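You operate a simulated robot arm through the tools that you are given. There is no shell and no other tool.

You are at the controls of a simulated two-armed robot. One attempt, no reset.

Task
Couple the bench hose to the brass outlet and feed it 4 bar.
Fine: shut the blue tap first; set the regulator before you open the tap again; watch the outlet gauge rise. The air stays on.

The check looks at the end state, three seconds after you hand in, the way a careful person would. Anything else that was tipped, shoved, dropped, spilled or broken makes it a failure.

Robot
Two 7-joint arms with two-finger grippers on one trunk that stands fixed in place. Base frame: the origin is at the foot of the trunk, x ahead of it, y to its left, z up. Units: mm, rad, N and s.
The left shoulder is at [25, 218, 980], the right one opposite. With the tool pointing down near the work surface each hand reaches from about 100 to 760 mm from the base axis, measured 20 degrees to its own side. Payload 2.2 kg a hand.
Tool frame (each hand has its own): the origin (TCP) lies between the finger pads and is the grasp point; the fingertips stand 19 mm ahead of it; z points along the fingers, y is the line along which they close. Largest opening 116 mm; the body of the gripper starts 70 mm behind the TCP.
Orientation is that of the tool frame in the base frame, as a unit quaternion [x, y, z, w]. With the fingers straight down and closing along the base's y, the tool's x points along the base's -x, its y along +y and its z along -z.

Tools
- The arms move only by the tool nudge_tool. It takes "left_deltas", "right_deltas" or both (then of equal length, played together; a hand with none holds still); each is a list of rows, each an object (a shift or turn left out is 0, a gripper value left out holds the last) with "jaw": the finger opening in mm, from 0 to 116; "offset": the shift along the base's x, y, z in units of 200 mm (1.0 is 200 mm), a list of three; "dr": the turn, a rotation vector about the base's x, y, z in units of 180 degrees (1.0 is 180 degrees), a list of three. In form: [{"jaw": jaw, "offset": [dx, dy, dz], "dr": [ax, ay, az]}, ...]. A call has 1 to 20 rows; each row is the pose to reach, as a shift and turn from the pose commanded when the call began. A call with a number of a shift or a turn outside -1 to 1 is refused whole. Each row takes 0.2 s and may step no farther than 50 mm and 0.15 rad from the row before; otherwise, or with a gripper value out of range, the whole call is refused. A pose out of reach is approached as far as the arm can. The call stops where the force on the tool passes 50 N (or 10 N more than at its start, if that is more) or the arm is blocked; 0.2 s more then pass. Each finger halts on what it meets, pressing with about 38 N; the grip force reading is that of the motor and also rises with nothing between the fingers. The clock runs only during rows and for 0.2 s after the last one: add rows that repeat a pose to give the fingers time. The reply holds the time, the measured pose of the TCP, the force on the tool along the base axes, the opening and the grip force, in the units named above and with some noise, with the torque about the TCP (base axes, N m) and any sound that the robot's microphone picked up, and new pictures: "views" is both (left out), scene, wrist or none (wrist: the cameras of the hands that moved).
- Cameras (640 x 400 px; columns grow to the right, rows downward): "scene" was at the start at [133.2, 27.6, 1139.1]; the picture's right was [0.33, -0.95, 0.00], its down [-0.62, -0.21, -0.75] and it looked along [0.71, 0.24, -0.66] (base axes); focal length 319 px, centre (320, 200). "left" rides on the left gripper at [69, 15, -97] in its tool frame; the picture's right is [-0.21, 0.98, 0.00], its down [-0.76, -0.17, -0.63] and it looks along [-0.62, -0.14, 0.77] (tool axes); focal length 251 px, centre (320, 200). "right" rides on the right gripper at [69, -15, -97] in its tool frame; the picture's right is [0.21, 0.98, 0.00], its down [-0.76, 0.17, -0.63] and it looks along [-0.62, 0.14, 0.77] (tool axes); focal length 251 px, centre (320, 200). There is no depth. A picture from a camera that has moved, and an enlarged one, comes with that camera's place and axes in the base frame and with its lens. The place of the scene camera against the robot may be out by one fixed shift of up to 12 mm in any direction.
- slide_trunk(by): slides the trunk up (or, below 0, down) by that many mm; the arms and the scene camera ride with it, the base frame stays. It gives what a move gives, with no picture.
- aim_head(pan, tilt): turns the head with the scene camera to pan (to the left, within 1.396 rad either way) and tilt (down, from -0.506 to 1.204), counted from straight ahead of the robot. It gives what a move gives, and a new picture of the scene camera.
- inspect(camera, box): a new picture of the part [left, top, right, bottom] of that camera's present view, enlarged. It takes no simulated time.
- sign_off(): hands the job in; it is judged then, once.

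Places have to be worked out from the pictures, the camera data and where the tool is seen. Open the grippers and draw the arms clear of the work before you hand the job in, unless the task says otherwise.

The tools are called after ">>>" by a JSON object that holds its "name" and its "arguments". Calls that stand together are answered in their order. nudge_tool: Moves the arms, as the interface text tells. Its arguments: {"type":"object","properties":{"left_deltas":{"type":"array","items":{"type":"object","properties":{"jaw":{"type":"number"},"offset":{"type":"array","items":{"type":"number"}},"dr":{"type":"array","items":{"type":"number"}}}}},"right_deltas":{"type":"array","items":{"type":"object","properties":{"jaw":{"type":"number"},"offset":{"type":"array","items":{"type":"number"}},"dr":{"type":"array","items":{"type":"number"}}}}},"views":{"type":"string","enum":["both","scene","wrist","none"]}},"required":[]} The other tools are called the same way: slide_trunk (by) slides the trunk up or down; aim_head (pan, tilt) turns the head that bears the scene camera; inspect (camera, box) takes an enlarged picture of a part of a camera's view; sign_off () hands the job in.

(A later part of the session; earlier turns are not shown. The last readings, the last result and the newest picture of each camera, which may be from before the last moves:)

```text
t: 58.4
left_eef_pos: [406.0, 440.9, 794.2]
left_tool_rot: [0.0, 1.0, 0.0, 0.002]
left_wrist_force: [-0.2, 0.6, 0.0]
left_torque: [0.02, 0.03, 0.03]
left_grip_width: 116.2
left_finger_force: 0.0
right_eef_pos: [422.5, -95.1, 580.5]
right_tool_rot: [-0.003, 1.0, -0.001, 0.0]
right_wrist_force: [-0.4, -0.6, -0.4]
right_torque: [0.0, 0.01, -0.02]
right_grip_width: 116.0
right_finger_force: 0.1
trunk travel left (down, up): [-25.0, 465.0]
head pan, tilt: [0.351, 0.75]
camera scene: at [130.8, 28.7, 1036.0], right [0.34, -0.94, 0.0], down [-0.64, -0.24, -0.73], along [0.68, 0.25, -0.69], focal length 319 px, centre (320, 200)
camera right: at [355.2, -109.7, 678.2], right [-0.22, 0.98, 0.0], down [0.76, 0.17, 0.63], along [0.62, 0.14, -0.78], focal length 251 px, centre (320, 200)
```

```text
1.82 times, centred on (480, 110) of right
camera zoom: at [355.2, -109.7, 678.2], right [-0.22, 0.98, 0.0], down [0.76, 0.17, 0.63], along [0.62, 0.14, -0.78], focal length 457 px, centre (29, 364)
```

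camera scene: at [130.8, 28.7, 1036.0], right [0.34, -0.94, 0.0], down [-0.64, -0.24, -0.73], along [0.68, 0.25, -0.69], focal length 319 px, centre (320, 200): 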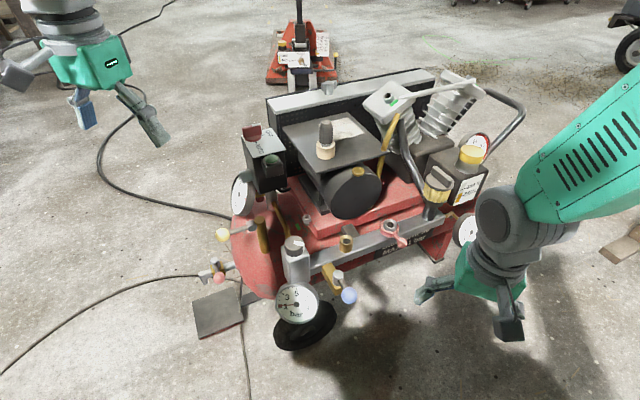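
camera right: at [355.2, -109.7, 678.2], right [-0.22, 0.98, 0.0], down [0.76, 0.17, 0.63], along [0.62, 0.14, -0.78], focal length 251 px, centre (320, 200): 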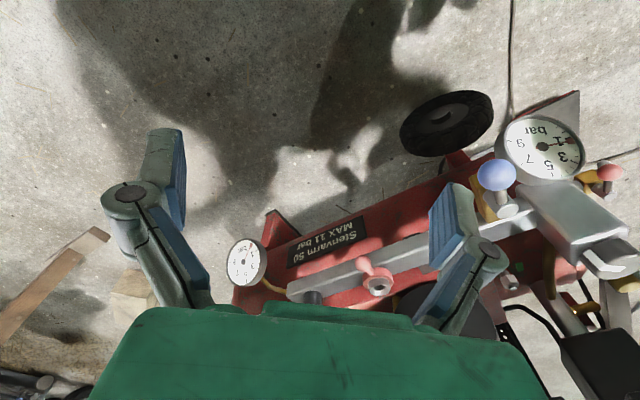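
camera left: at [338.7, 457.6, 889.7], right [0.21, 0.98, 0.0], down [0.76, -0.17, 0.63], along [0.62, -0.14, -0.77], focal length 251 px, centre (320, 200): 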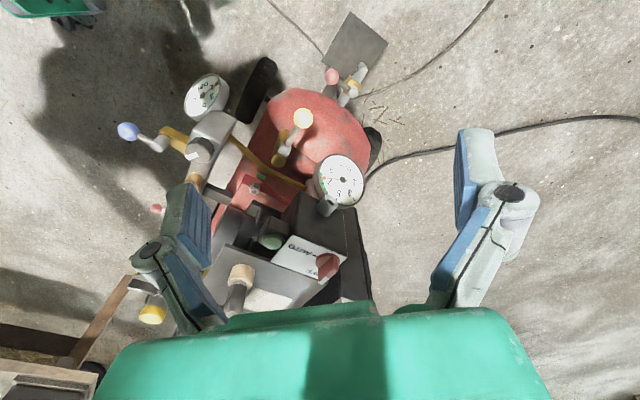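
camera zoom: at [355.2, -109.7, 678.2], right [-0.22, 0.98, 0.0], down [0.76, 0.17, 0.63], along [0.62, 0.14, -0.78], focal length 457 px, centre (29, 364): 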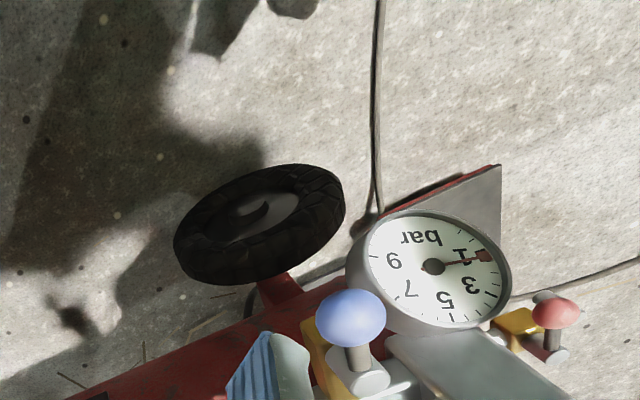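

There is something dark where the hose meets the plate behind the gauge; I enlarge it.

>>> {"name": "inspect", "arguments": {"camera": "right", "box": [470, 60, 600, 140]}}

>>> {"name": "inspect", "arguments": {"camera": "scene", "box": [185, 255, 265, 345]}}

>>> {"name": "inspect", "arguments": {"camera": "left", "box": [300, 10, 400, 110]}}

```text
4.92 times, centred on (535, 100) of right
camera zoom: at [355.2, -109.7, 678.2], right [-0.22, 0.98, 0.0], down [0.76, 0.17, 0.63], along [0.62, 0.14, -0.78], focal length 1238 px, centre (-738, 692)
```

zoom: 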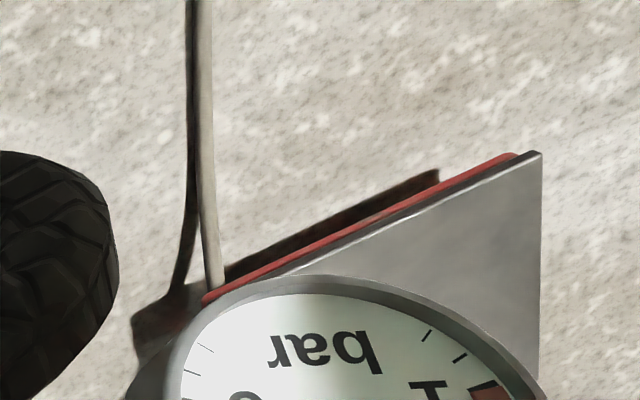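

```text
4.44 times, centred on (225, 300) of scene
camera zoom: at [130.8, 28.7, 1036.0], right [0.34, -0.94, 0.0], down [-0.64, -0.24, -0.73], along [0.68, 0.25, -0.69], focal length 1416 px, centre (742, -244)
```

zoom: 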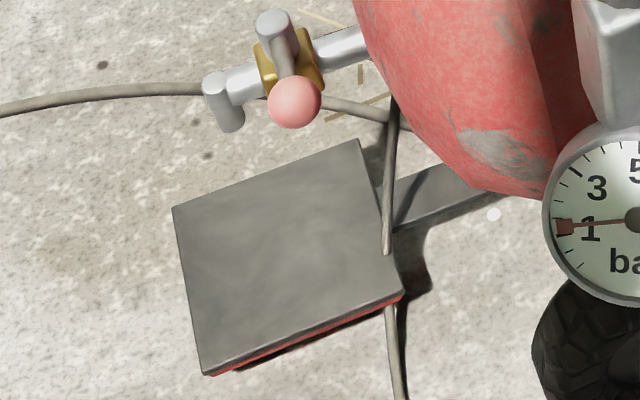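

```text
4.00 times, centred on (350, 60) of left
camera zoom: at [335.9, 455.8, 891.4], right [0.21, 0.98, 0.0], down [0.75, -0.17, 0.64], along [0.62, -0.13, -0.77], focal length 1006 px, centre (200, 760)
```

zoom: 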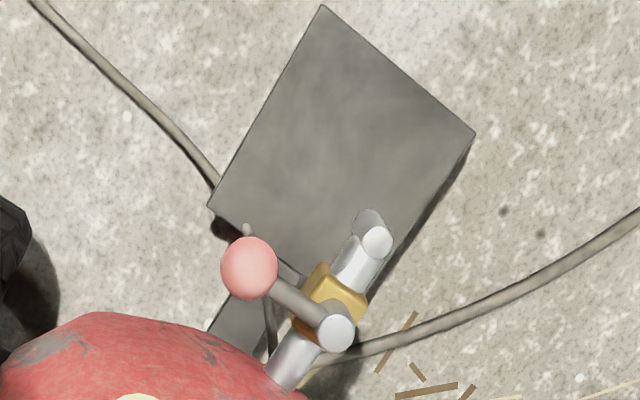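

From the two wrist cameras: tap hub at about [484, 124, 479], blue ball at [448, 86, 476], so the lever lies along the tap's body, which means open. The bar runs diagonally with the brass outlet at [579, 134, 463] and the regulator knob at [492, 220, 521]. I turn the right hand 90° so its camera sees the regulator gauge while its fingers straddle the ball.

>>> {"name": "nudge_tool", "arguments": {"right_deltas": [{"dr": [0, 0, 0.045]}, {"dr": [0, 0, 0.09]}, {"dr": [0, 0, 0.135]}, {"dr": [0, 0, 0.18]}, {"dr": [0, 0, 0.225]}, {"dr": [0, 0, 0.27]}, {"dr": [0, 0, 0.315]}, {"dr": [0, 0, 0.36]}, {"dr": [0, 0, 0.405]}, {"dr": [0, 0, 0.45]}, {"dr": [0, 0, 0.5]}], "views": "both"}}

```text
refused: row 11 steps farther than a row can; nothing moved
```

Row 11's turn was slightly too large; I resend with even steps.

>>> {"name": "nudge_tool", "arguments": {"right_deltas": [{"dr": [0, 0, 0.046]}, {"dr": [0, 0, 0.092]}, {"dr": [0, 0, 0.138]}, {"dr": [0, 0, 0.184]}, {"dr": [0, 0, 0.23]}, {"dr": [0, 0, 0.276]}, {"dr": [0, 0, 0.322]}, {"dr": [0, 0, 0.368]}, {"dr": [0, 0, 0.414]}, {"dr": [0, 0, 0.46]}, {"dr": [0, 0, 0.5]}], "views": "both"}}

>>> {"name": "inspect", "arguments": {"camera": "right", "box": [200, 0, 520, 220]}}

```text
t: 60.8
left_eef_pos: [406.1, 441.6, 794.5]
left_tool_rot: [0.0, 1.0, 0.002, 0.002]
left_wrist_force: [0.3, -0.9, -0.6]
left_torque: [0.0, 0.02, -0.01]
left_grip_width: 115.9
left_finger_force: 0.1
right_eef_pos: [421.0, -94.9, 580.7]
right_tool_rot: [0.71, -0.704, 0.001, -0.001]
right_wrist_force: [-0.1, 0.5, 0.3]
right_torque: [-0.02, 0.0, -0.03]
right_grip_width: 115.9
right_finger_force: 0.0
trunk travel left (down, up): [-25.0, 465.0]
head pan, tilt: [0.351, 0.75]
camera scene: at [130.4, 28.1, 1036.1], right [0.34, -0.94, 0.0], down [-0.64, -0.24, -0.73], along [0.68, 0.25, -0.69], focal length 319 px, centre (320, 200)
camera right: at [436.7, -162.8, 677.4], right [-0.98, -0.22, 0.0], down [-0.17, 0.76, 0.63], along [-0.14, 0.62, -0.78], focal length 251 px, centre (320, 200)
```

scene: 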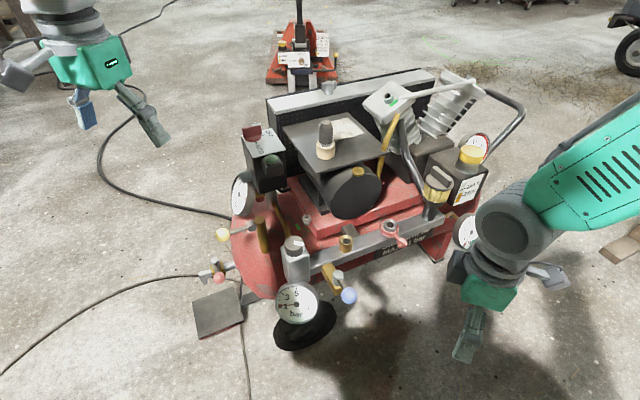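
right: 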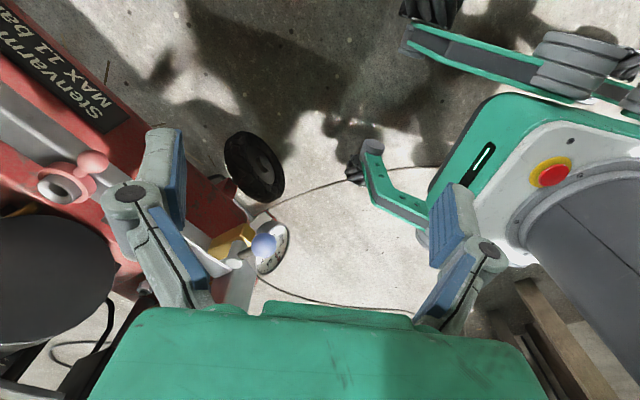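

```text
1.82 times, centred on (360, 110) of right
camera zoom: at [436.7, -162.8, 677.4], right [-0.98, -0.22, 0.0], down [-0.17, 0.76, 0.63], along [-0.14, 0.62, -0.78], focal length 457 px, centre (247, 364)
```

zoom: 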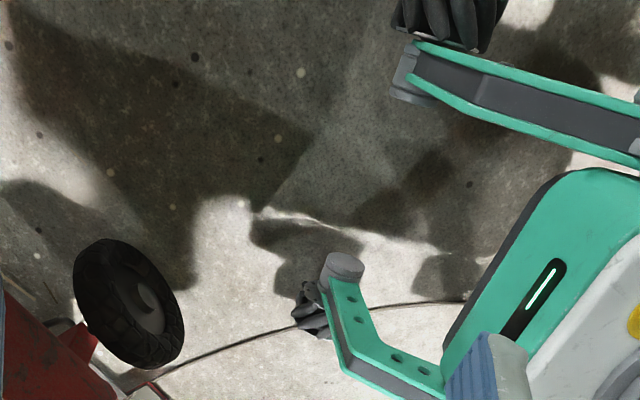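

The view agrees: ball near [450, 86, 474]. I move the right hand above it with a 64 mm opening.

>>> {"name": "nudge_tool", "arguments": {"right_deltas": [{"offset": [0.04, 0.23, 0], "jaw": 64}, {"offset": [0.08, 0.46, 0], "jaw": 64}, {"offset": [0.12, 0.69, 0], "jaw": 64}, {"offset": [0.145, 0.905, 0], "jaw": 64}], "views": "both"}}

```text
t: 61.8
left_eef_pos: [405.4, 441.2, 795.5]
left_tool_rot: [0.0, 1.0, 0.002, 0.002]
left_wrist_force: [0.2, 0.1, 0.6]
left_torque: [0.01, 0.01, 0.0]
left_grip_width: 115.9
left_finger_force: 0.1
right_eef_pos: [454.3, 84.7, 582.6]
right_tool_rot: [-0.705, 0.71, 0.001, 0.003]
right_wrist_force: [0.0, -0.3, -0.6]
right_torque: [-0.01, 0.0, -0.02]
right_grip_width: 63.8
right_finger_force: 0.0
trunk travel left (down, up): [-25.0, 465.0]
head pan, tilt: [0.351, 0.75]
camera scene: at [130.8, 29.4, 1035.9], right [0.34, -0.94, 0.0], down [-0.64, -0.24, -0.73], along [0.68, 0.25, -0.69], focal length 319 px, centre (320, 200)
camera right: at [469.9, 15.2, 678.6], right [-0.98, -0.21, 0.0], down [-0.16, 0.75, 0.64], along [-0.13, 0.62, -0.77], focal length 251 px, centre (320, 200)
```

scene: 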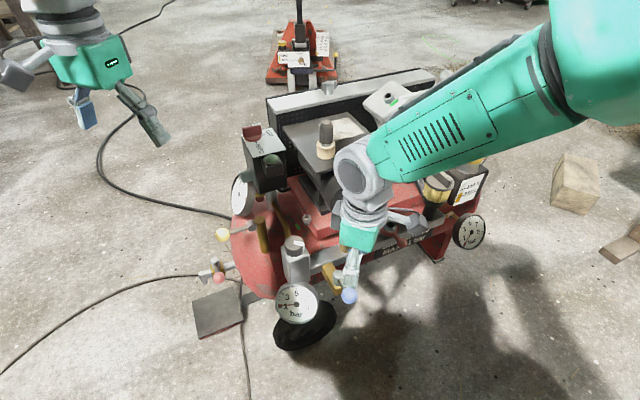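
right: 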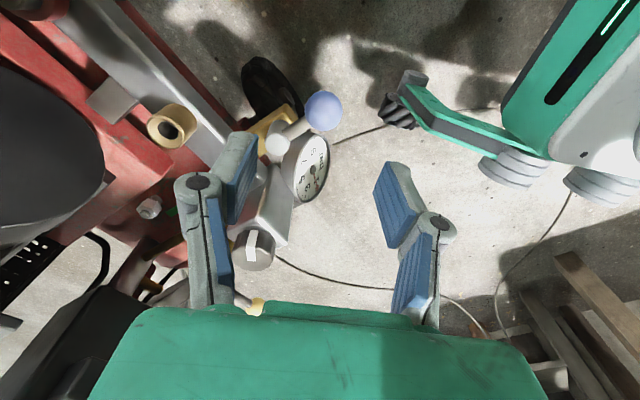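

The ball is right under the hand at [452, 86]. I lower the fingers around it.

>>> {"name": "nudge_tool", "arguments": {"right_deltas": [{"offset": [-0.01, 0, -0.18]}, {"offset": [-0.01, 0.005, -0.36]}, {"offset": [-0.01, 0.005, -0.54]}, {"offset": [-0.01, 0.005, -0.54], "jaw": 41}], "views": "both"}}

```text
t: 62.8
left_eef_pos: [405.7, 440.0, 794.8]
left_tool_rot: [0.0, 1.0, 0.001, 0.003]
left_wrist_force: [-0.5, 0.0, -0.2]
left_torque: [0.02, 0.04, -0.02]
left_grip_width: 115.9
left_finger_force: 0.0
right_eef_pos: [446.9, 86.7, 473.4]
right_tool_rot: [0.708, -0.706, 0.001, 0.0]
right_wrist_force: [0.6, -0.3, 0.7]
right_torque: [-0.02, -0.01, 0.0]
right_grip_width: 40.8
right_finger_force: 0.0
trunk travel left (down, up): [-25.0, 465.0]
head pan, tilt: [0.351, 0.75]
camera scene: at [130.4, 29.3, 1036.1], right [0.34, -0.94, 0.0], down [-0.64, -0.24, -0.73], along [0.68, 0.25, -0.69], focal length 319 px, centre (320, 200)
camera right: at [462.6, 18.2, 570.3], right [-0.98, -0.22, 0.0], down [-0.17, 0.76, 0.63], along [-0.14, 0.62, -0.78], focal length 251 px, centre (320, 200)
```

scene: 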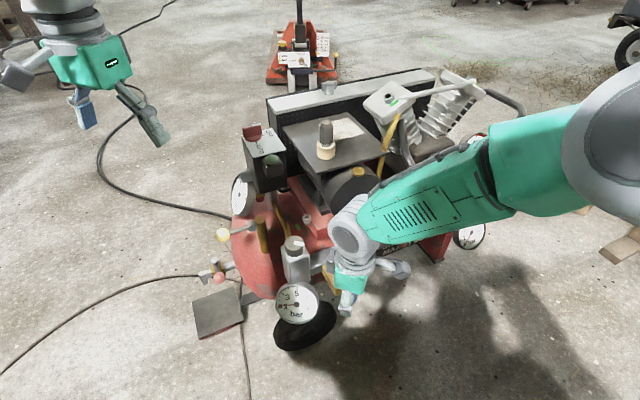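
right: 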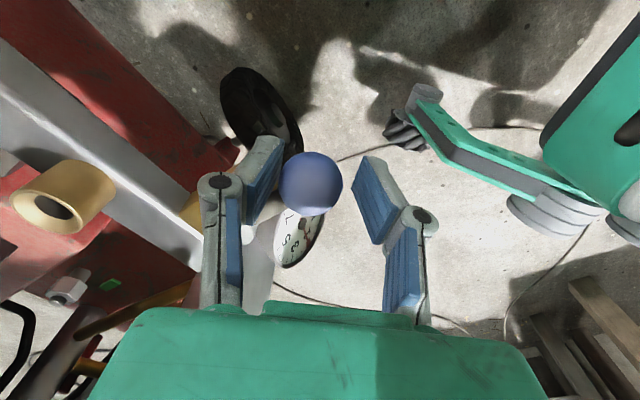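

The ball sits between the fingers. I push the lever a little toward the right (counter-clockwise seen from above) to feel whether it turns that way.

>>> {"name": "nudge_tool", "arguments": {"right_deltas": [{"offset": [0.06, -0.04, 0]}, {"offset": [0.09, -0.053, 0]}, {"offset": [0.12, -0.065, 0]}], "views": "both"}}

```text
t: 63.6
left_eef_pos: [406.4, 440.0, 794.9]
left_tool_rot: [0.0, 1.0, 0.001, 0.002]
left_wrist_force: [1.2, 0.2, 0.4]
left_torque: [0.01, -0.02, 0.01]
left_grip_width: 116.3
left_finger_force: 0.0
right_eef_pos: [471.8, 73.9, 473.3]
right_tool_rot: [0.708, -0.706, 0.001, 0.0]
right_wrist_force: [-1.7, 0.2, -1.4]
right_torque: [0.0, -0.01, 0.01]
right_grip_width: 41.8
right_finger_force: 0.9
trunk travel left (down, up): [-25.0, 465.0]
head pan, tilt: [0.351, 0.75]
camera scene: at [130.6, 28.8, 1036.0], right [0.34, -0.94, 0.0], down [-0.64, -0.24, -0.73], along [0.68, 0.25, -0.69], focal length 319 px, centre (320, 200)
camera right: at [487.6, 5.7, 570.5], right [-0.98, -0.22, 0.0], down [-0.17, 0.76, 0.63], along [-0.14, 0.62, -0.77], focal length 251 px, centre (320, 200)
```

scene: 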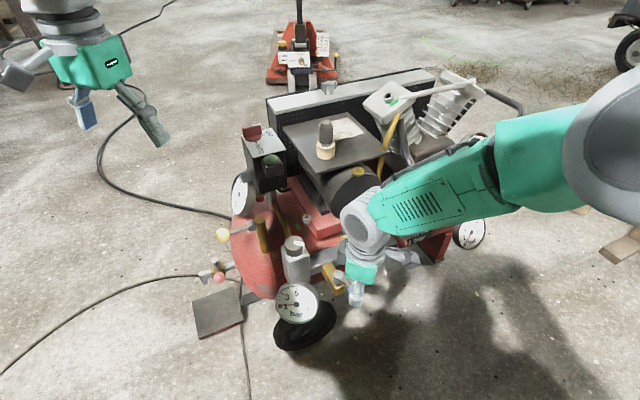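
right: 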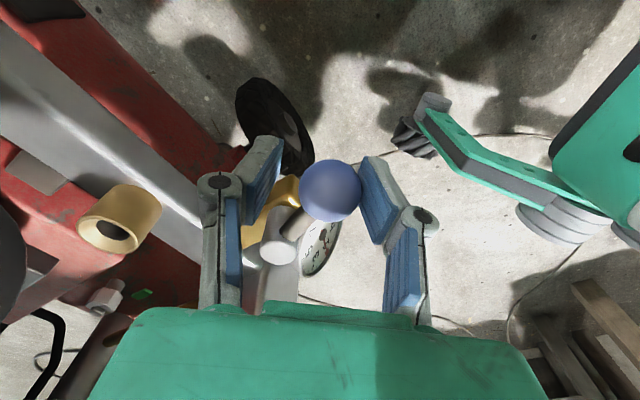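

The tap lever turns that way with little force. I carry on along the arc to a quarter turn.

>>> {"name": "nudge_tool", "arguments": {"right_deltas": [{"offset": [0.07, -0.005, 0]}, {"offset": [0.135, 0.005, 0]}, {"offset": [0.2, 0.03, 0]}, {"offset": [0.23, 0.05, 0]}, {"offset": [0.255, 0.075, 0]}], "views": "both"}}

```text
t: 64.8
left_eef_pos: [405.6, 440.8, 794.7]
left_tool_rot: [0.0, 1.0, 0.001, 0.002]
left_wrist_force: [-0.3, -0.5, -0.2]
left_torque: [0.0, 0.0, 0.02]
left_grip_width: 115.9
left_finger_force: 0.1
right_eef_pos: [522.3, 90.3, 471.3]
right_tool_rot: [0.709, -0.706, 0.001, -0.001]
right_wrist_force: [-0.1, 0.1, -0.5]
right_torque: [0.06, -0.05, 0.01]
right_grip_width: 41.5
right_finger_force: 0.3
trunk travel left (down, up): [-25.0, 465.0]
head pan, tilt: [0.351, 0.75]
camera scene: at [130.9, 29.0, 1036.0], right [0.34, -0.94, 0.0], down [-0.64, -0.24, -0.73], along [0.68, 0.25, -0.69], focal length 319 px, centre (320, 200)
camera right: at [538.6, 21.4, 568.6], right [-0.98, -0.22, 0.0], down [-0.17, 0.76, 0.63], along [-0.14, 0.62, -0.78], focal length 251 px, centre (320, 200)
```

scene: 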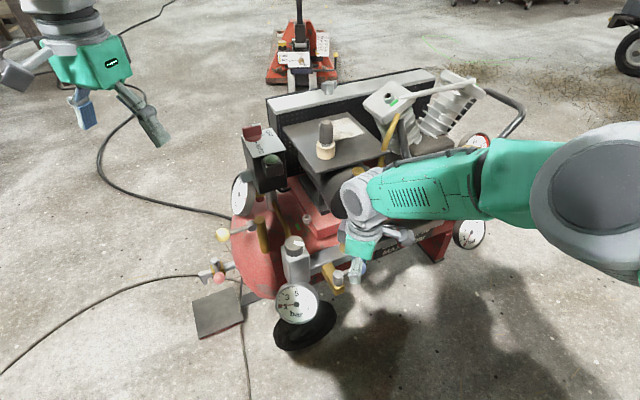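
right: 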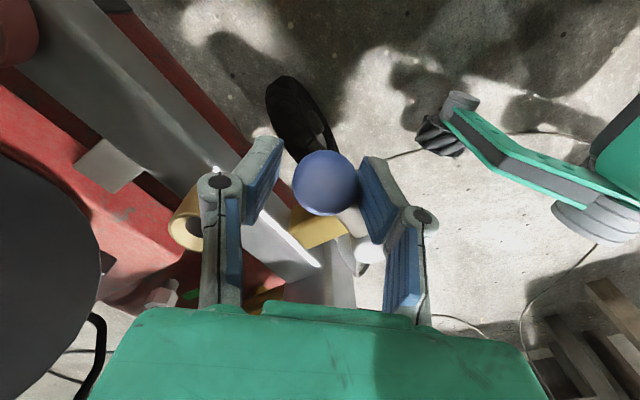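

The lever now lies along the bar, a quarter turn. I press a little further to feel for the end stop.

>>> {"name": "nudge_tool", "arguments": {"right_deltas": [{"offset": [0.012, 0.015, 0]}, {"offset": [0.022, 0.03, 0]}, {"offset": [0.022, 0.03, 0]}], "views": "wrist"}}

```text
t: 65.6
left_eef_pos: [404.8, 439.2, 796.5]
left_tool_rot: [0.0, 1.0, 0.003, 0.003]
left_wrist_force: [0.2, -0.6, 0.4]
left_torque: [-0.02, -0.01, 0.0]
left_grip_width: 116.1
left_finger_force: 0.1
right_eef_pos: [526.2, 92.1, 471.0]
right_tool_rot: [0.709, -0.706, 0.001, 0.004]
right_wrist_force: [-20.7, -36.6, -2.5]
right_torque: [-0.37, -0.3, 1.17]
right_grip_width: 50.9
right_finger_force: 7.9
trunk travel left (down, up): [-25.0, 465.0]
head pan, tilt: [0.351, 0.75]
camera right: at [543.0, 23.4, 567.7], right [-0.98, -0.22, 0.01], down [-0.17, 0.76, 0.63], along [-0.14, 0.61, -0.78], focal length 251 px, centre (320, 200)
```

right: 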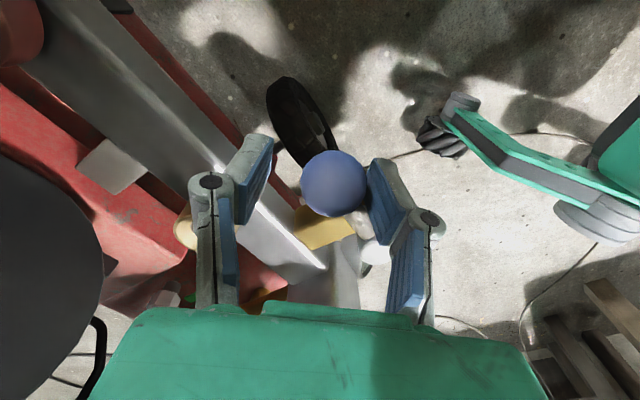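

A firm resistance along the turn direction shows the end stop: the blue tap is shut. I ease off, open and lift clear.

>>> {"name": "nudge_tool", "arguments": {"right_deltas": [{"offset": [-0.02, -0.03, 0]}, {"offset": [-0.02, -0.03, 0], "jaw": 64}, {"offset": [-0.02, -0.03, 0.2], "jaw": 64}, {"offset": [-0.02, -0.03, 0.4], "jaw": 64}, {"offset": [-0.02, -0.03, 0.55], "jaw": 64}], "views": "both"}}

>>> {"name": "inspect", "arguments": {"camera": "scene", "box": [260, 210, 380, 330]}}

>>> {"name": "inspect", "arguments": {"camera": "scene", "box": [430, 190, 500, 260]}}

>>> {"name": "inspect", "arguments": {"camera": "right", "box": [150, 50, 400, 300]}}

```text
t: 66.8
left_eef_pos: [405.9, 442.9, 793.1]
left_tool_rot: [0.0, 1.0, 0.0, 0.003]
left_wrist_force: [-0.3, -0.2, -0.4]
left_torque: [0.01, -0.01, 0.0]
left_grip_width: 116.2
left_finger_force: 0.0
right_eef_pos: [522.1, 92.2, 582.8]
right_tool_rot: [0.709, -0.705, 0.001, 0.001]
right_wrist_force: [-0.4, 0.7, 0.3]
right_torque: [-0.03, -0.03, 0.03]
right_grip_width: 63.8
right_finger_force: 0.1
trunk travel left (down, up): [-25.0, 465.0]
head pan, tilt: [0.351, 0.75]
camera scene: at [130.2, 31.0, 1036.0], right [0.34, -0.94, 0.0], down [-0.64, -0.24, -0.73], along [0.68, 0.25, -0.69], focal length 319 px, centre (320, 200)
camera right: at [538.7, 24.2, 679.1], right [-0.98, -0.22, 0.0], down [-0.17, 0.76, 0.63], along [-0.14, 0.61, -0.78], focal length 251 px, centre (320, 200)
```

scene: 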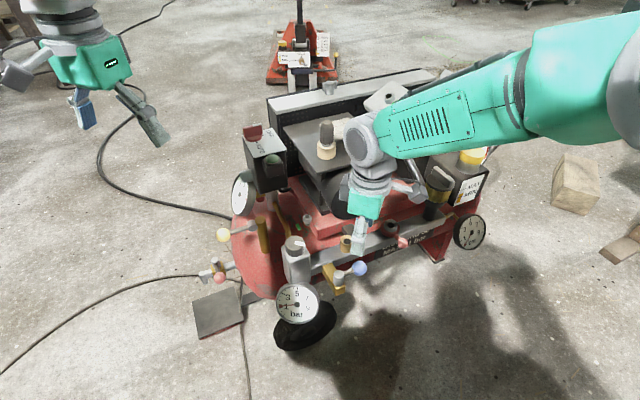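
right: 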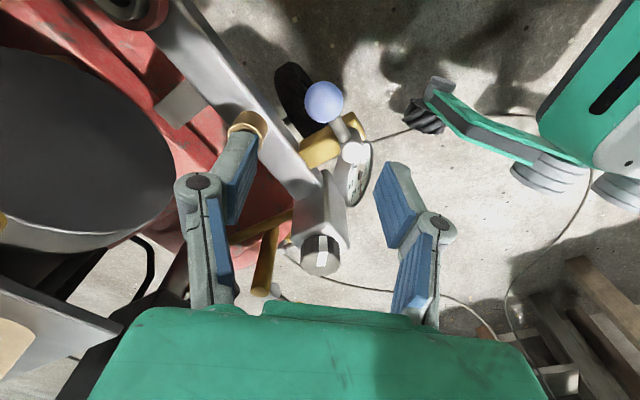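

```text
3.33 times, centred on (320, 270) of scene
camera zoom: at [130.2, 31.0, 1036.0], right [0.34, -0.94, 0.0], down [-0.64, -0.24, -0.73], along [0.68, 0.25, -0.69], focal length 1062 px, centre (320, -33)
```

zoom: 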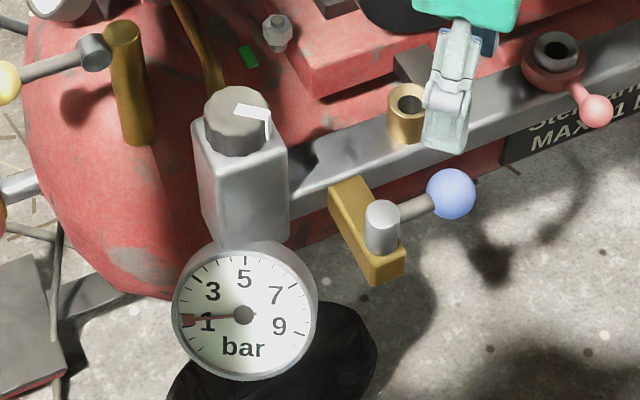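

```text
5.71 times, centred on (465, 225) of scene
camera zoom: at [130.2, 31.0, 1036.0], right [0.34, -0.94, 0.0], down [-0.64, -0.24, -0.73], along [0.68, 0.25, -0.69], focal length 1821 px, centre (-509, 57)
```

zoom: 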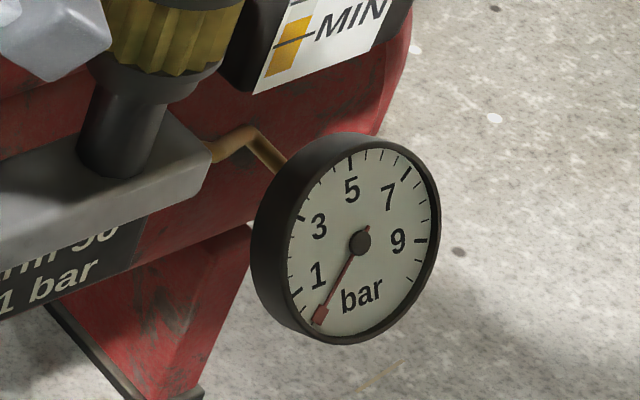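

```text
1.60 times, centred on (275, 175) of right
camera zoom: at [538.7, 24.2, 679.1], right [-0.98, -0.22, 0.0], down [-0.17, 0.76, 0.63], along [-0.14, 0.61, -0.78], focal length 402 px, centre (392, 240)
```

zoom: 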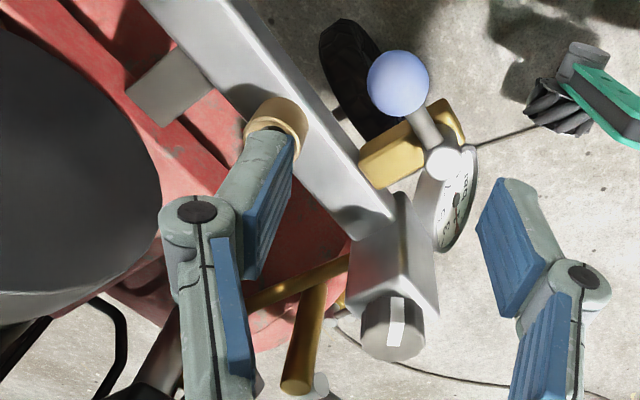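

Tap lever now stands across its body, with the regulator gauge at about 1.2 bar and the dark outlet gauge on the bar's right end at 0. The only loose coupling in reach is the barrel parked in the tan ring at about [707, 228], so I park the right hand and go there with the left.

>>> {"name": "nudge_tool", "arguments": {"right_deltas": [{"offset": [-0.02, -0.2, 0.1]}, {"offset": [-0.05, -0.4, 0.2]}, {"offset": [-0.1, -0.6, 0.25]}, {"offset": [-0.15, -0.8, 0.3]}, {"offset": [-0.2, -1.0, 0.3]}, {"offset": [-0.3, -1.0, 0.3]}], "left_deltas": [{"offset": [0.2, -0.1, 0], "jaw": 70}, {"offset": [0.4, -0.23, 0], "jaw": 70}, {"offset": [0.6, -0.36, 0], "jaw": 70}, {"offset": [0.8, -0.5, 0], "jaw": 70}, {"offset": [1.0, -0.64, 0], "jaw": 70}, {"offset": [1.0, -0.8, 0], "jaw": 70}], "views": "both"}}

```text
t: 68.2
left_eef_pos: [608.0, 276.1, 797.4]
left_tool_rot: [0.001, 1.0, 0.001, 0.002]
left_wrist_force: [-0.2, 0.6, 0.7]
left_torque: [-0.01, -0.04, 0.02]
left_grip_width: 70.0
left_finger_force: 0.0
right_eef_pos: [461.0, -113.4, 641.1]
right_tool_rot: [0.708, -0.706, 0.002, -0.002]
right_wrist_force: [-0.7, 0.6, 0.4]
right_torque: [-0.02, -0.02, -0.03]
right_grip_width: 63.8
right_finger_force: 0.1
trunk travel left (down, up): [-25.0, 465.0]
head pan, tilt: [0.351, 0.75]
camera scene: at [130.2, 24.3, 1036.3], right [0.34, -0.94, 0.0], down [-0.64, -0.23, -0.73], along [0.68, 0.25, -0.68], focal length 319 px, centre (320, 200)
camera right: at [477.5, -181.1, 737.2], right [-0.98, -0.22, 0.0], down [-0.17, 0.75, 0.63], along [-0.14, 0.62, -0.77], focal length 251 px, centre (320, 200)
camera left: at [537.5, 291.2, 893.9], right [0.21, 0.98, 0.01], down [0.75, -0.17, 0.64], along [0.62, -0.13, -0.77], focal length 251 px, centre (320, 200)
```

scene: 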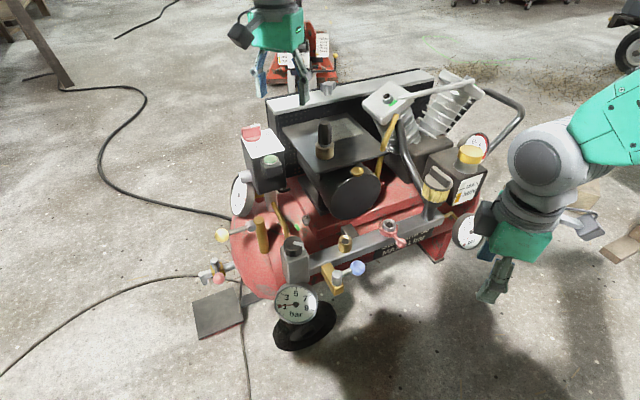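
right: 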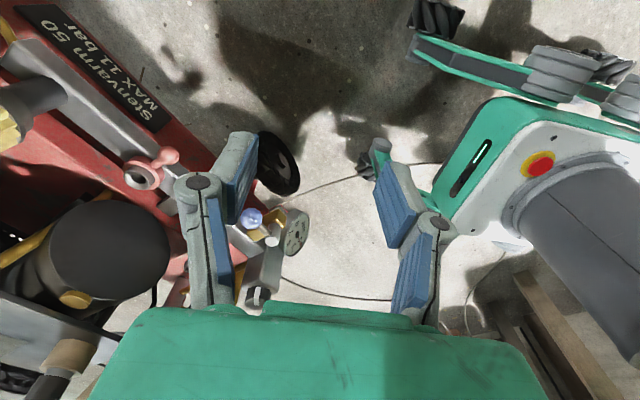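
left: 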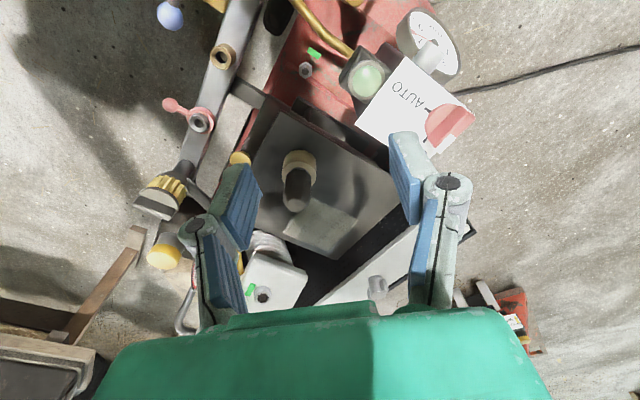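

The ring is confirmed at about [707, 228, 618] by the right camera. I move the left hand above the barrel at unchanged height.

>>> {"name": "nudge_tool", "arguments": {"left_deltas": [{"offset": [0.18, -0.1, 0]}, {"offset": [0.36, -0.18, 0]}, {"offset": [0.495, -0.24, 0]}, {"offset": [0.495, -0.24, -0.15]}], "views": "both"}}

>>> {"name": "inspect", "arguments": {"camera": "right", "box": [0, 260, 160, 400]}}

```text
t: 69.2
left_eef_pos: [708.3, 232.0, 763.9]
left_tool_rot: [0.0, 1.0, 0.0, 0.002]
left_wrist_force: [0.6, -0.4, 0.1]
left_torque: [0.0, 0.02, -0.01]
left_grip_width: 70.1
left_finger_force: 0.1
right_eef_pos: [461.9, -110.7, 640.1]
right_tool_rot: [0.708, -0.706, 0.001, 0.0]
right_wrist_force: [-0.1, -0.9, 0.1]
right_torque: [0.0, 0.01, 0.03]
right_grip_width: 63.9
right_finger_force: 0.0
trunk travel left (down, up): [-25.0, 465.0]
head pan, tilt: [0.351, 0.75]
camera scene: at [131.9, 28.1, 1035.9], right [0.34, -0.94, 0.0], down [-0.64, -0.24, -0.73], along [0.68, 0.25, -0.69], focal length 319 px, centre (320, 200)
camera left: at [636.7, 247.2, 861.5], right [0.21, 0.98, 0.0], down [0.75, -0.17, 0.63], along [0.62, -0.13, -0.77], focal length 251 px, centre (320, 200)
```

scene: 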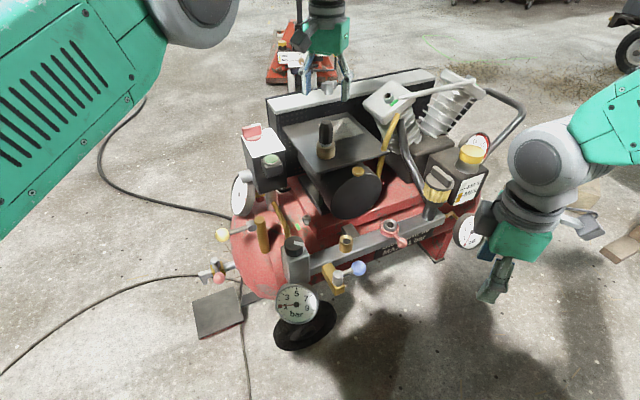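
left: 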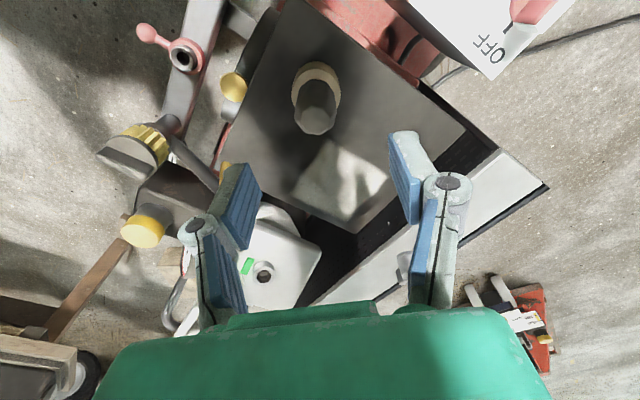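

```text
2.86 times, centred on (80, 330) of right
camera zoom: at [478.6, -178.3, 737.1], right [-0.98, -0.22, 0.0], down [-0.17, 0.76, 0.63], along [-0.14, 0.62, -0.78], focal length 718 px, centre (1006, -171)
```

zoom: 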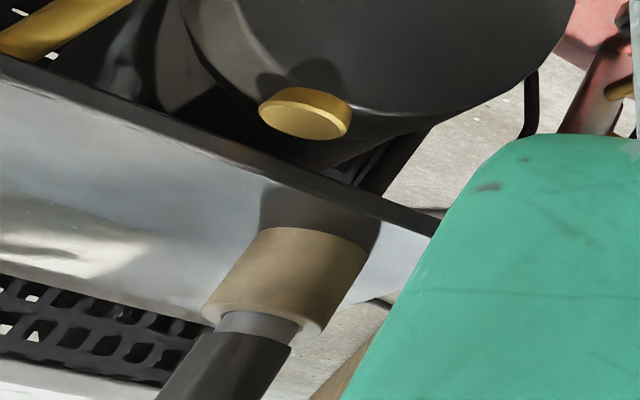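

The barrel stands between the open fingers' projection. I descend to its upper half, staying above the ring.

>>> {"name": "nudge_tool", "arguments": {"left_deltas": [{"offset": [0, -0.01, -0.2]}, {"offset": [0, -0.015, -0.38]}, {"offset": [0, -0.015, -0.53]}], "views": "both"}}

>>> {"name": "inspect", "arguments": {"camera": "scene", "box": [280, 90, 380, 180]}}

```text
t: 70.0
left_eef_pos: [704.0, 227.2, 658.9]
left_tool_rot: [0.0, 1.0, 0.001, 0.002]
left_wrist_force: [-0.3, 0.3, 0.3]
left_torque: [-0.02, -0.01, 0.06]
left_grip_width: 70.0
left_finger_force: 0.1
right_eef_pos: [463.0, -110.2, 640.0]
right_tool_rot: [0.708, -0.706, 0.0, 0.001]
right_wrist_force: [-0.4, 0.1, 0.3]
right_torque: [0.02, -0.01, -0.02]
right_grip_width: 64.1
right_finger_force: 0.1
trunk travel left (down, up): [-25.0, 465.0]
head pan, tilt: [0.351, 0.75]
camera scene: at [132.5, 26.7, 1035.8], right [0.34, -0.94, 0.0], down [-0.64, -0.23, -0.73], along [0.68, 0.25, -0.69], focal length 319 px, centre (320, 200)
camera left: at [633.5, 243.0, 756.3], right [0.21, 0.98, 0.0], down [0.75, -0.17, 0.63], along [0.62, -0.13, -0.77], focal length 251 px, centre (320, 200)
```

scene: 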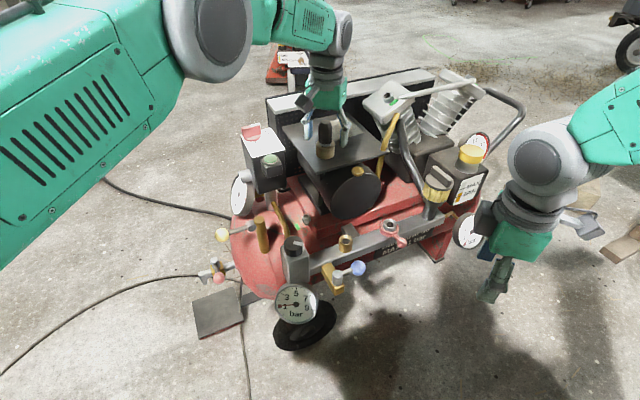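
left: 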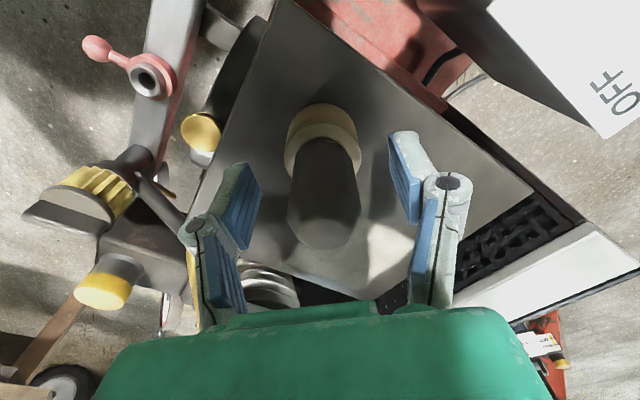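

```text
4.44 times, centred on (330, 135) of scene
camera zoom: at [132.5, 26.7, 1035.8], right [0.34, -0.94, 0.0], down [-0.64, -0.23, -0.73], along [0.68, 0.25, -0.69], focal length 1416 px, centre (276, 489)
```

zoom: 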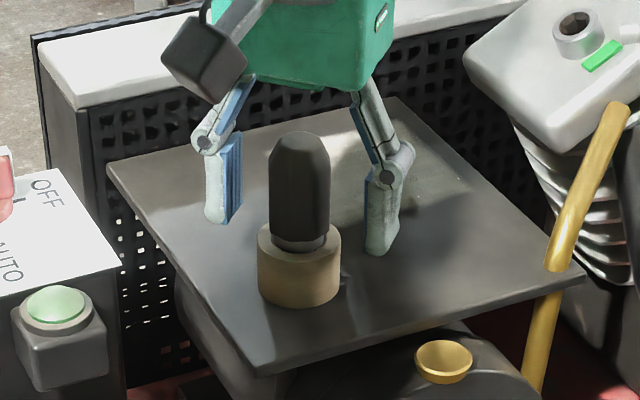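

Barrel axis computes to [703, 229.5], within 2 mm of the fingers' centre. I correct that and close.

>>> {"name": "nudge_tool", "arguments": {"left_deltas": [{"offset": [0, 0.01, 0]}, {"offset": [0, 0.01, 0], "jaw": 15}, {"offset": [0, 0.01, 0], "jaw": 15}, {"offset": [0, 0.01, 0], "jaw": 15}], "views": "both"}}

```text
t: 71.0
left_eef_pos: [702.8, 231.9, 659.5]
left_tool_rot: [0.0, 1.0, 0.001, 0.002]
left_wrist_force: [-0.4, 0.5, 0.1]
left_torque: [0.0, -0.01, -0.03]
left_grip_width: 30.4
left_finger_force: 38.1
right_eef_pos: [462.6, -111.0, 638.7]
right_tool_rot: [0.708, -0.706, 0.001, -0.001]
right_wrist_force: [-0.3, 0.5, 0.1]
right_torque: [-0.03, -0.02, 0.01]
right_grip_width: 64.0
right_finger_force: 0.0
trunk travel left (down, up): [-25.0, 465.0]
head pan, tilt: [0.351, 0.75]
camera scene: at [132.1, 26.8, 1035.9], right [0.34, -0.94, 0.0], down [-0.64, -0.23, -0.73], along [0.68, 0.25, -0.69], focal length 319 px, centre (320, 200)
camera left: at [633.5, 245.6, 756.6], right [0.21, 0.98, 0.0], down [0.75, -0.17, 0.63], along [0.62, -0.13, -0.77], focal length 251 px, centre (320, 200)
```

scene: 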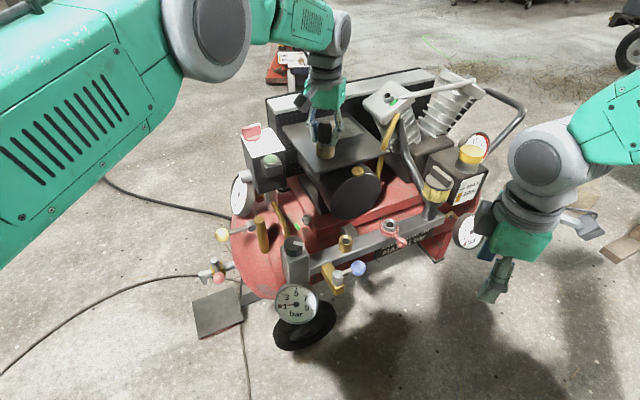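
left: 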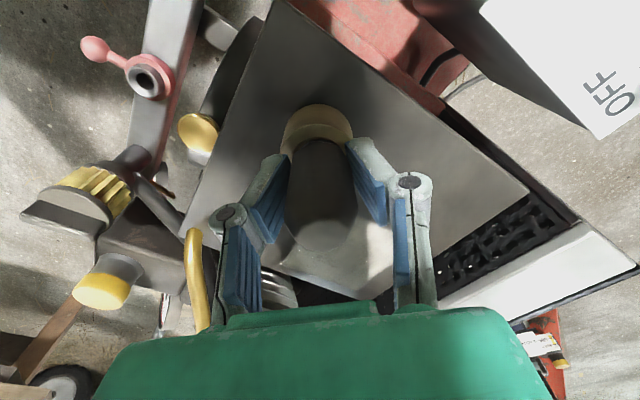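

Gripped at 30 mm. I lift gently a short way first and watch the force.

>>> {"name": "nudge_tool", "arguments": {"left_deltas": [{"offset": [0, 0, 0.05]}, {"offset": [0, 0, 0.15]}, {"offset": [0, 0, 0.3]}, {"offset": [0, 0, 0.5]}], "views": "both"}}

>>> {"name": "inspect", "arguments": {"camera": "scene", "box": [280, 70, 380, 170]}}

>>> {"name": "inspect", "arguments": {"camera": "right", "box": [0, 230, 200, 400]}}

```text
t: 72.0
left_eef_pos: [707.9, 230.8, 758.6]
left_tool_rot: [0.0, 1.0, 0.001, 0.003]
left_wrist_force: [-0.8, 0.3, -1.2]
left_torque: [-0.02, 0.0, -0.03]
left_grip_width: 30.1
left_finger_force: 38.2
right_eef_pos: [461.4, -110.7, 639.7]
right_tool_rot: [0.709, -0.706, 0.001, 0.0]
right_wrist_force: [-0.3, -0.1, 0.1]
right_torque: [0.04, 0.01, -0.04]
right_grip_width: 63.8
right_finger_force: 0.0
trunk travel left (down, up): [-25.0, 465.0]
head pan, tilt: [0.351, 0.75]
camera scene: at [131.6, 26.6, 1036.0], right [0.34, -0.94, 0.0], down [-0.64, -0.23, -0.73], along [0.68, 0.25, -0.69], focal length 319 px, centre (320, 200)
camera left: at [637.4, 245.8, 855.4], right [0.21, 0.98, 0.0], down [0.75, -0.17, 0.63], along [0.62, -0.13, -0.77], focal length 251 px, centre (320, 200)
```

scene: 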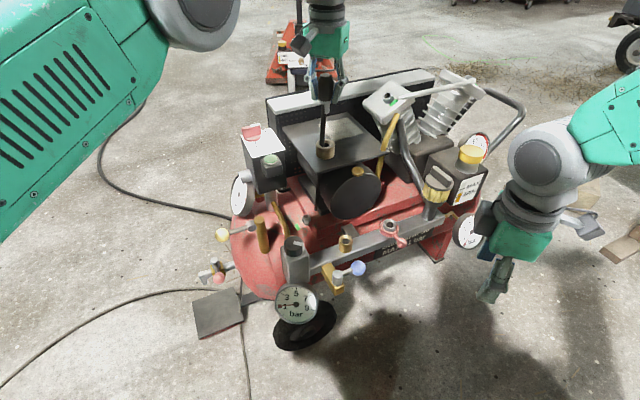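
left: 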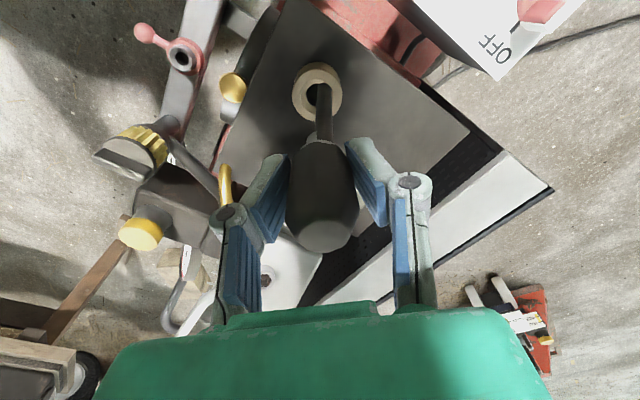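

```text
4.00 times, centred on (330, 120) of scene
camera zoom: at [131.6, 26.6, 1036.0], right [0.34, -0.94, 0.0], down [-0.64, -0.23, -0.73], along [0.68, 0.25, -0.69], focal length 1275 px, centre (280, 520)
```

zoom: 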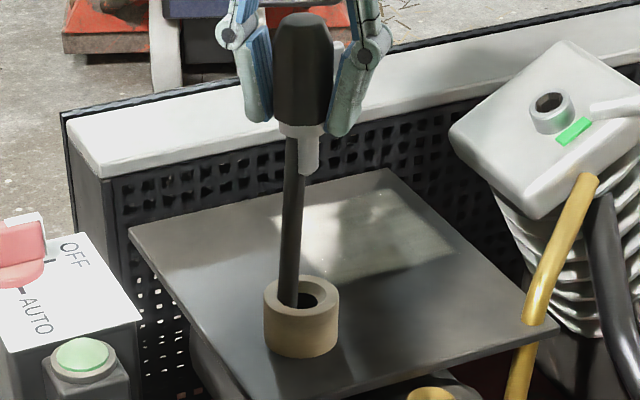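

```text
2.35 times, centred on (100, 315) of right
camera zoom: at [478.6, -179.5, 736.9], right [-0.98, -0.22, 0.0], down [-0.17, 0.76, 0.63], along [-0.14, 0.62, -0.77], focal length 592 px, centre (838, -71)
```

zoom: 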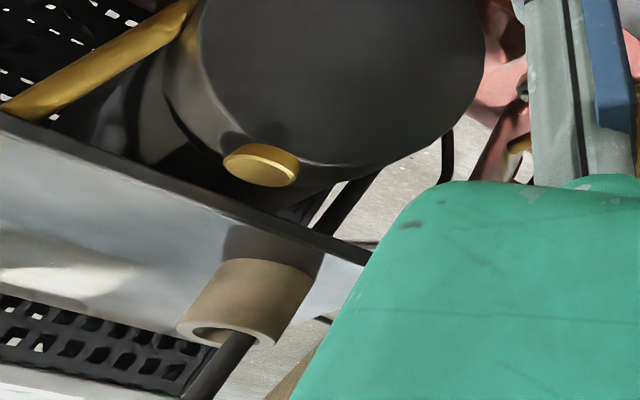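

Something long and dark follows the barrel out of the ring, like a hose or a rod, next to a light spigot. I lift further and look.

>>> {"name": "nudge_tool", "arguments": {"left_deltas": [{"offset": [-0.02, 0, 0.15]}, {"offset": [-0.04, 0, 0.3]}], "views": "both"}}

>>> {"name": "inspect", "arguments": {"camera": "scene", "box": [280, 40, 380, 170]}}

>>> {"name": "inspect", "arguments": {"camera": "left", "box": [240, 20, 400, 260]}}

```text
t: 72.6
left_eef_pos: [698.2, 232.0, 816.5]
left_tool_rot: [-0.001, 1.0, 0.001, 0.001]
left_wrist_force: [-1.0, -0.2, -1.2]
left_torque: [-0.01, 0.0, 0.0]
left_grip_width: 29.9
left_finger_force: 38.2
right_eef_pos: [462.9, -111.5, 640.9]
right_tool_rot: [0.709, -0.706, 0.001, -0.001]
right_wrist_force: [0.1, -0.1, -0.2]
right_torque: [-0.01, -0.01, 0.01]
right_grip_width: 63.8
right_finger_force: 0.2
trunk travel left (down, up): [-25.0, 465.0]
head pan, tilt: [0.351, 0.75]
camera scene: at [131.7, 26.6, 1036.0], right [0.34, -0.94, 0.0], down [-0.64, -0.23, -0.73], along [0.68, 0.25, -0.69], focal length 319 px, centre (320, 200)
camera left: at [627.8, 246.2, 913.7], right [0.21, 0.98, 0.0], down [0.75, -0.17, 0.63], along [0.62, -0.13, -0.77], focal length 251 px, centre (320, 200)
```

scene: 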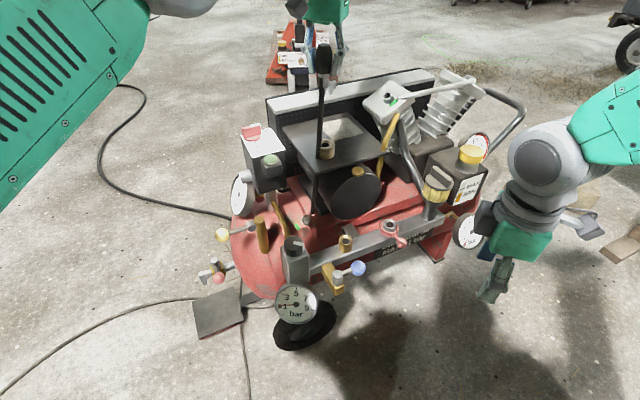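
left: 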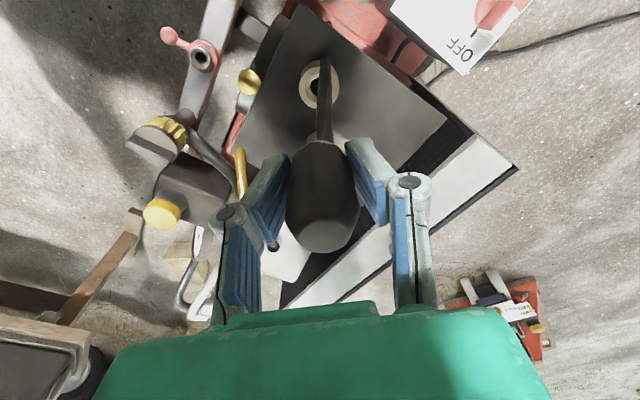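

```text
3.08 times, centred on (330, 105) of scene
camera zoom: at [131.7, 26.6, 1036.0], right [0.34, -0.94, 0.0], down [-0.64, -0.23, -0.73], along [0.68, 0.25, -0.69], focal length 981 px, centre (289, 492)
```

zoom: 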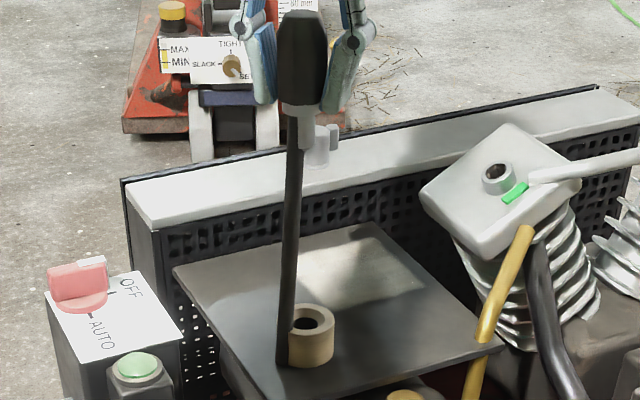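

```text
1.67 times, centred on (320, 140) of left
camera zoom: at [627.8, 246.2, 913.7], right [0.21, 0.98, 0.0], down [0.75, -0.17, 0.63], along [0.62, -0.13, -0.77], focal length 419 px, centre (320, 300)
```

zoom: 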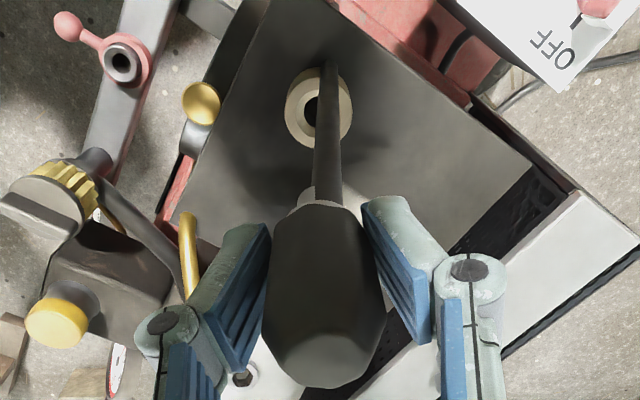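

A dark line hangs from the collar at the barrel's bottom. I enlarge to see whether it ends or continues below the cover.

>>> {"name": "inspect", "arguments": {"camera": "scene", "box": [270, 130, 370, 260]}}

>>> {"name": "inspect", "arguments": {"camera": "scene", "box": [190, 230, 310, 350]}}

>>> {"name": "inspect", "arguments": {"camera": "right", "box": [0, 240, 320, 400]}}

```text
3.08 times, centred on (320, 195) of scene
camera zoom: at [131.7, 26.6, 1036.0], right [0.34, -0.94, 0.0], down [-0.64, -0.23, -0.73], along [0.68, 0.25, -0.69], focal length 981 px, centre (320, 215)
```

zoom: 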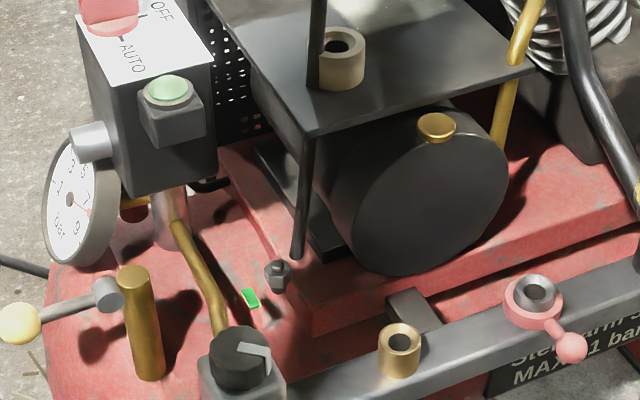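

```text
3.33 times, centred on (250, 290) of scene
camera zoom: at [131.7, 26.6, 1036.0], right [0.34, -0.94, 0.0], down [-0.64, -0.23, -0.73], along [0.68, 0.25, -0.69], focal length 1062 px, centre (553, -100)
```

zoom: 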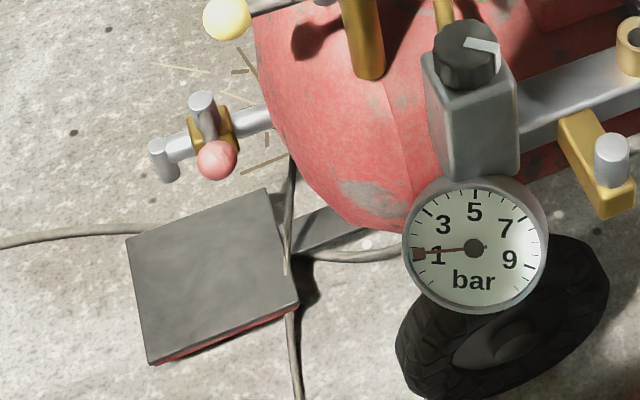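

```text
2.00 times, centred on (160, 320) of right
camera zoom: at [478.6, -179.5, 736.8], right [-0.98, -0.22, 0.0], down [-0.17, 0.76, 0.63], along [-0.14, 0.62, -0.77], focal length 503 px, centre (640, -40)
```

zoom: 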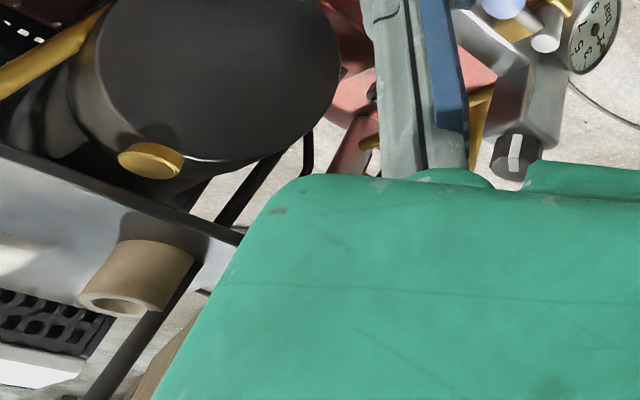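

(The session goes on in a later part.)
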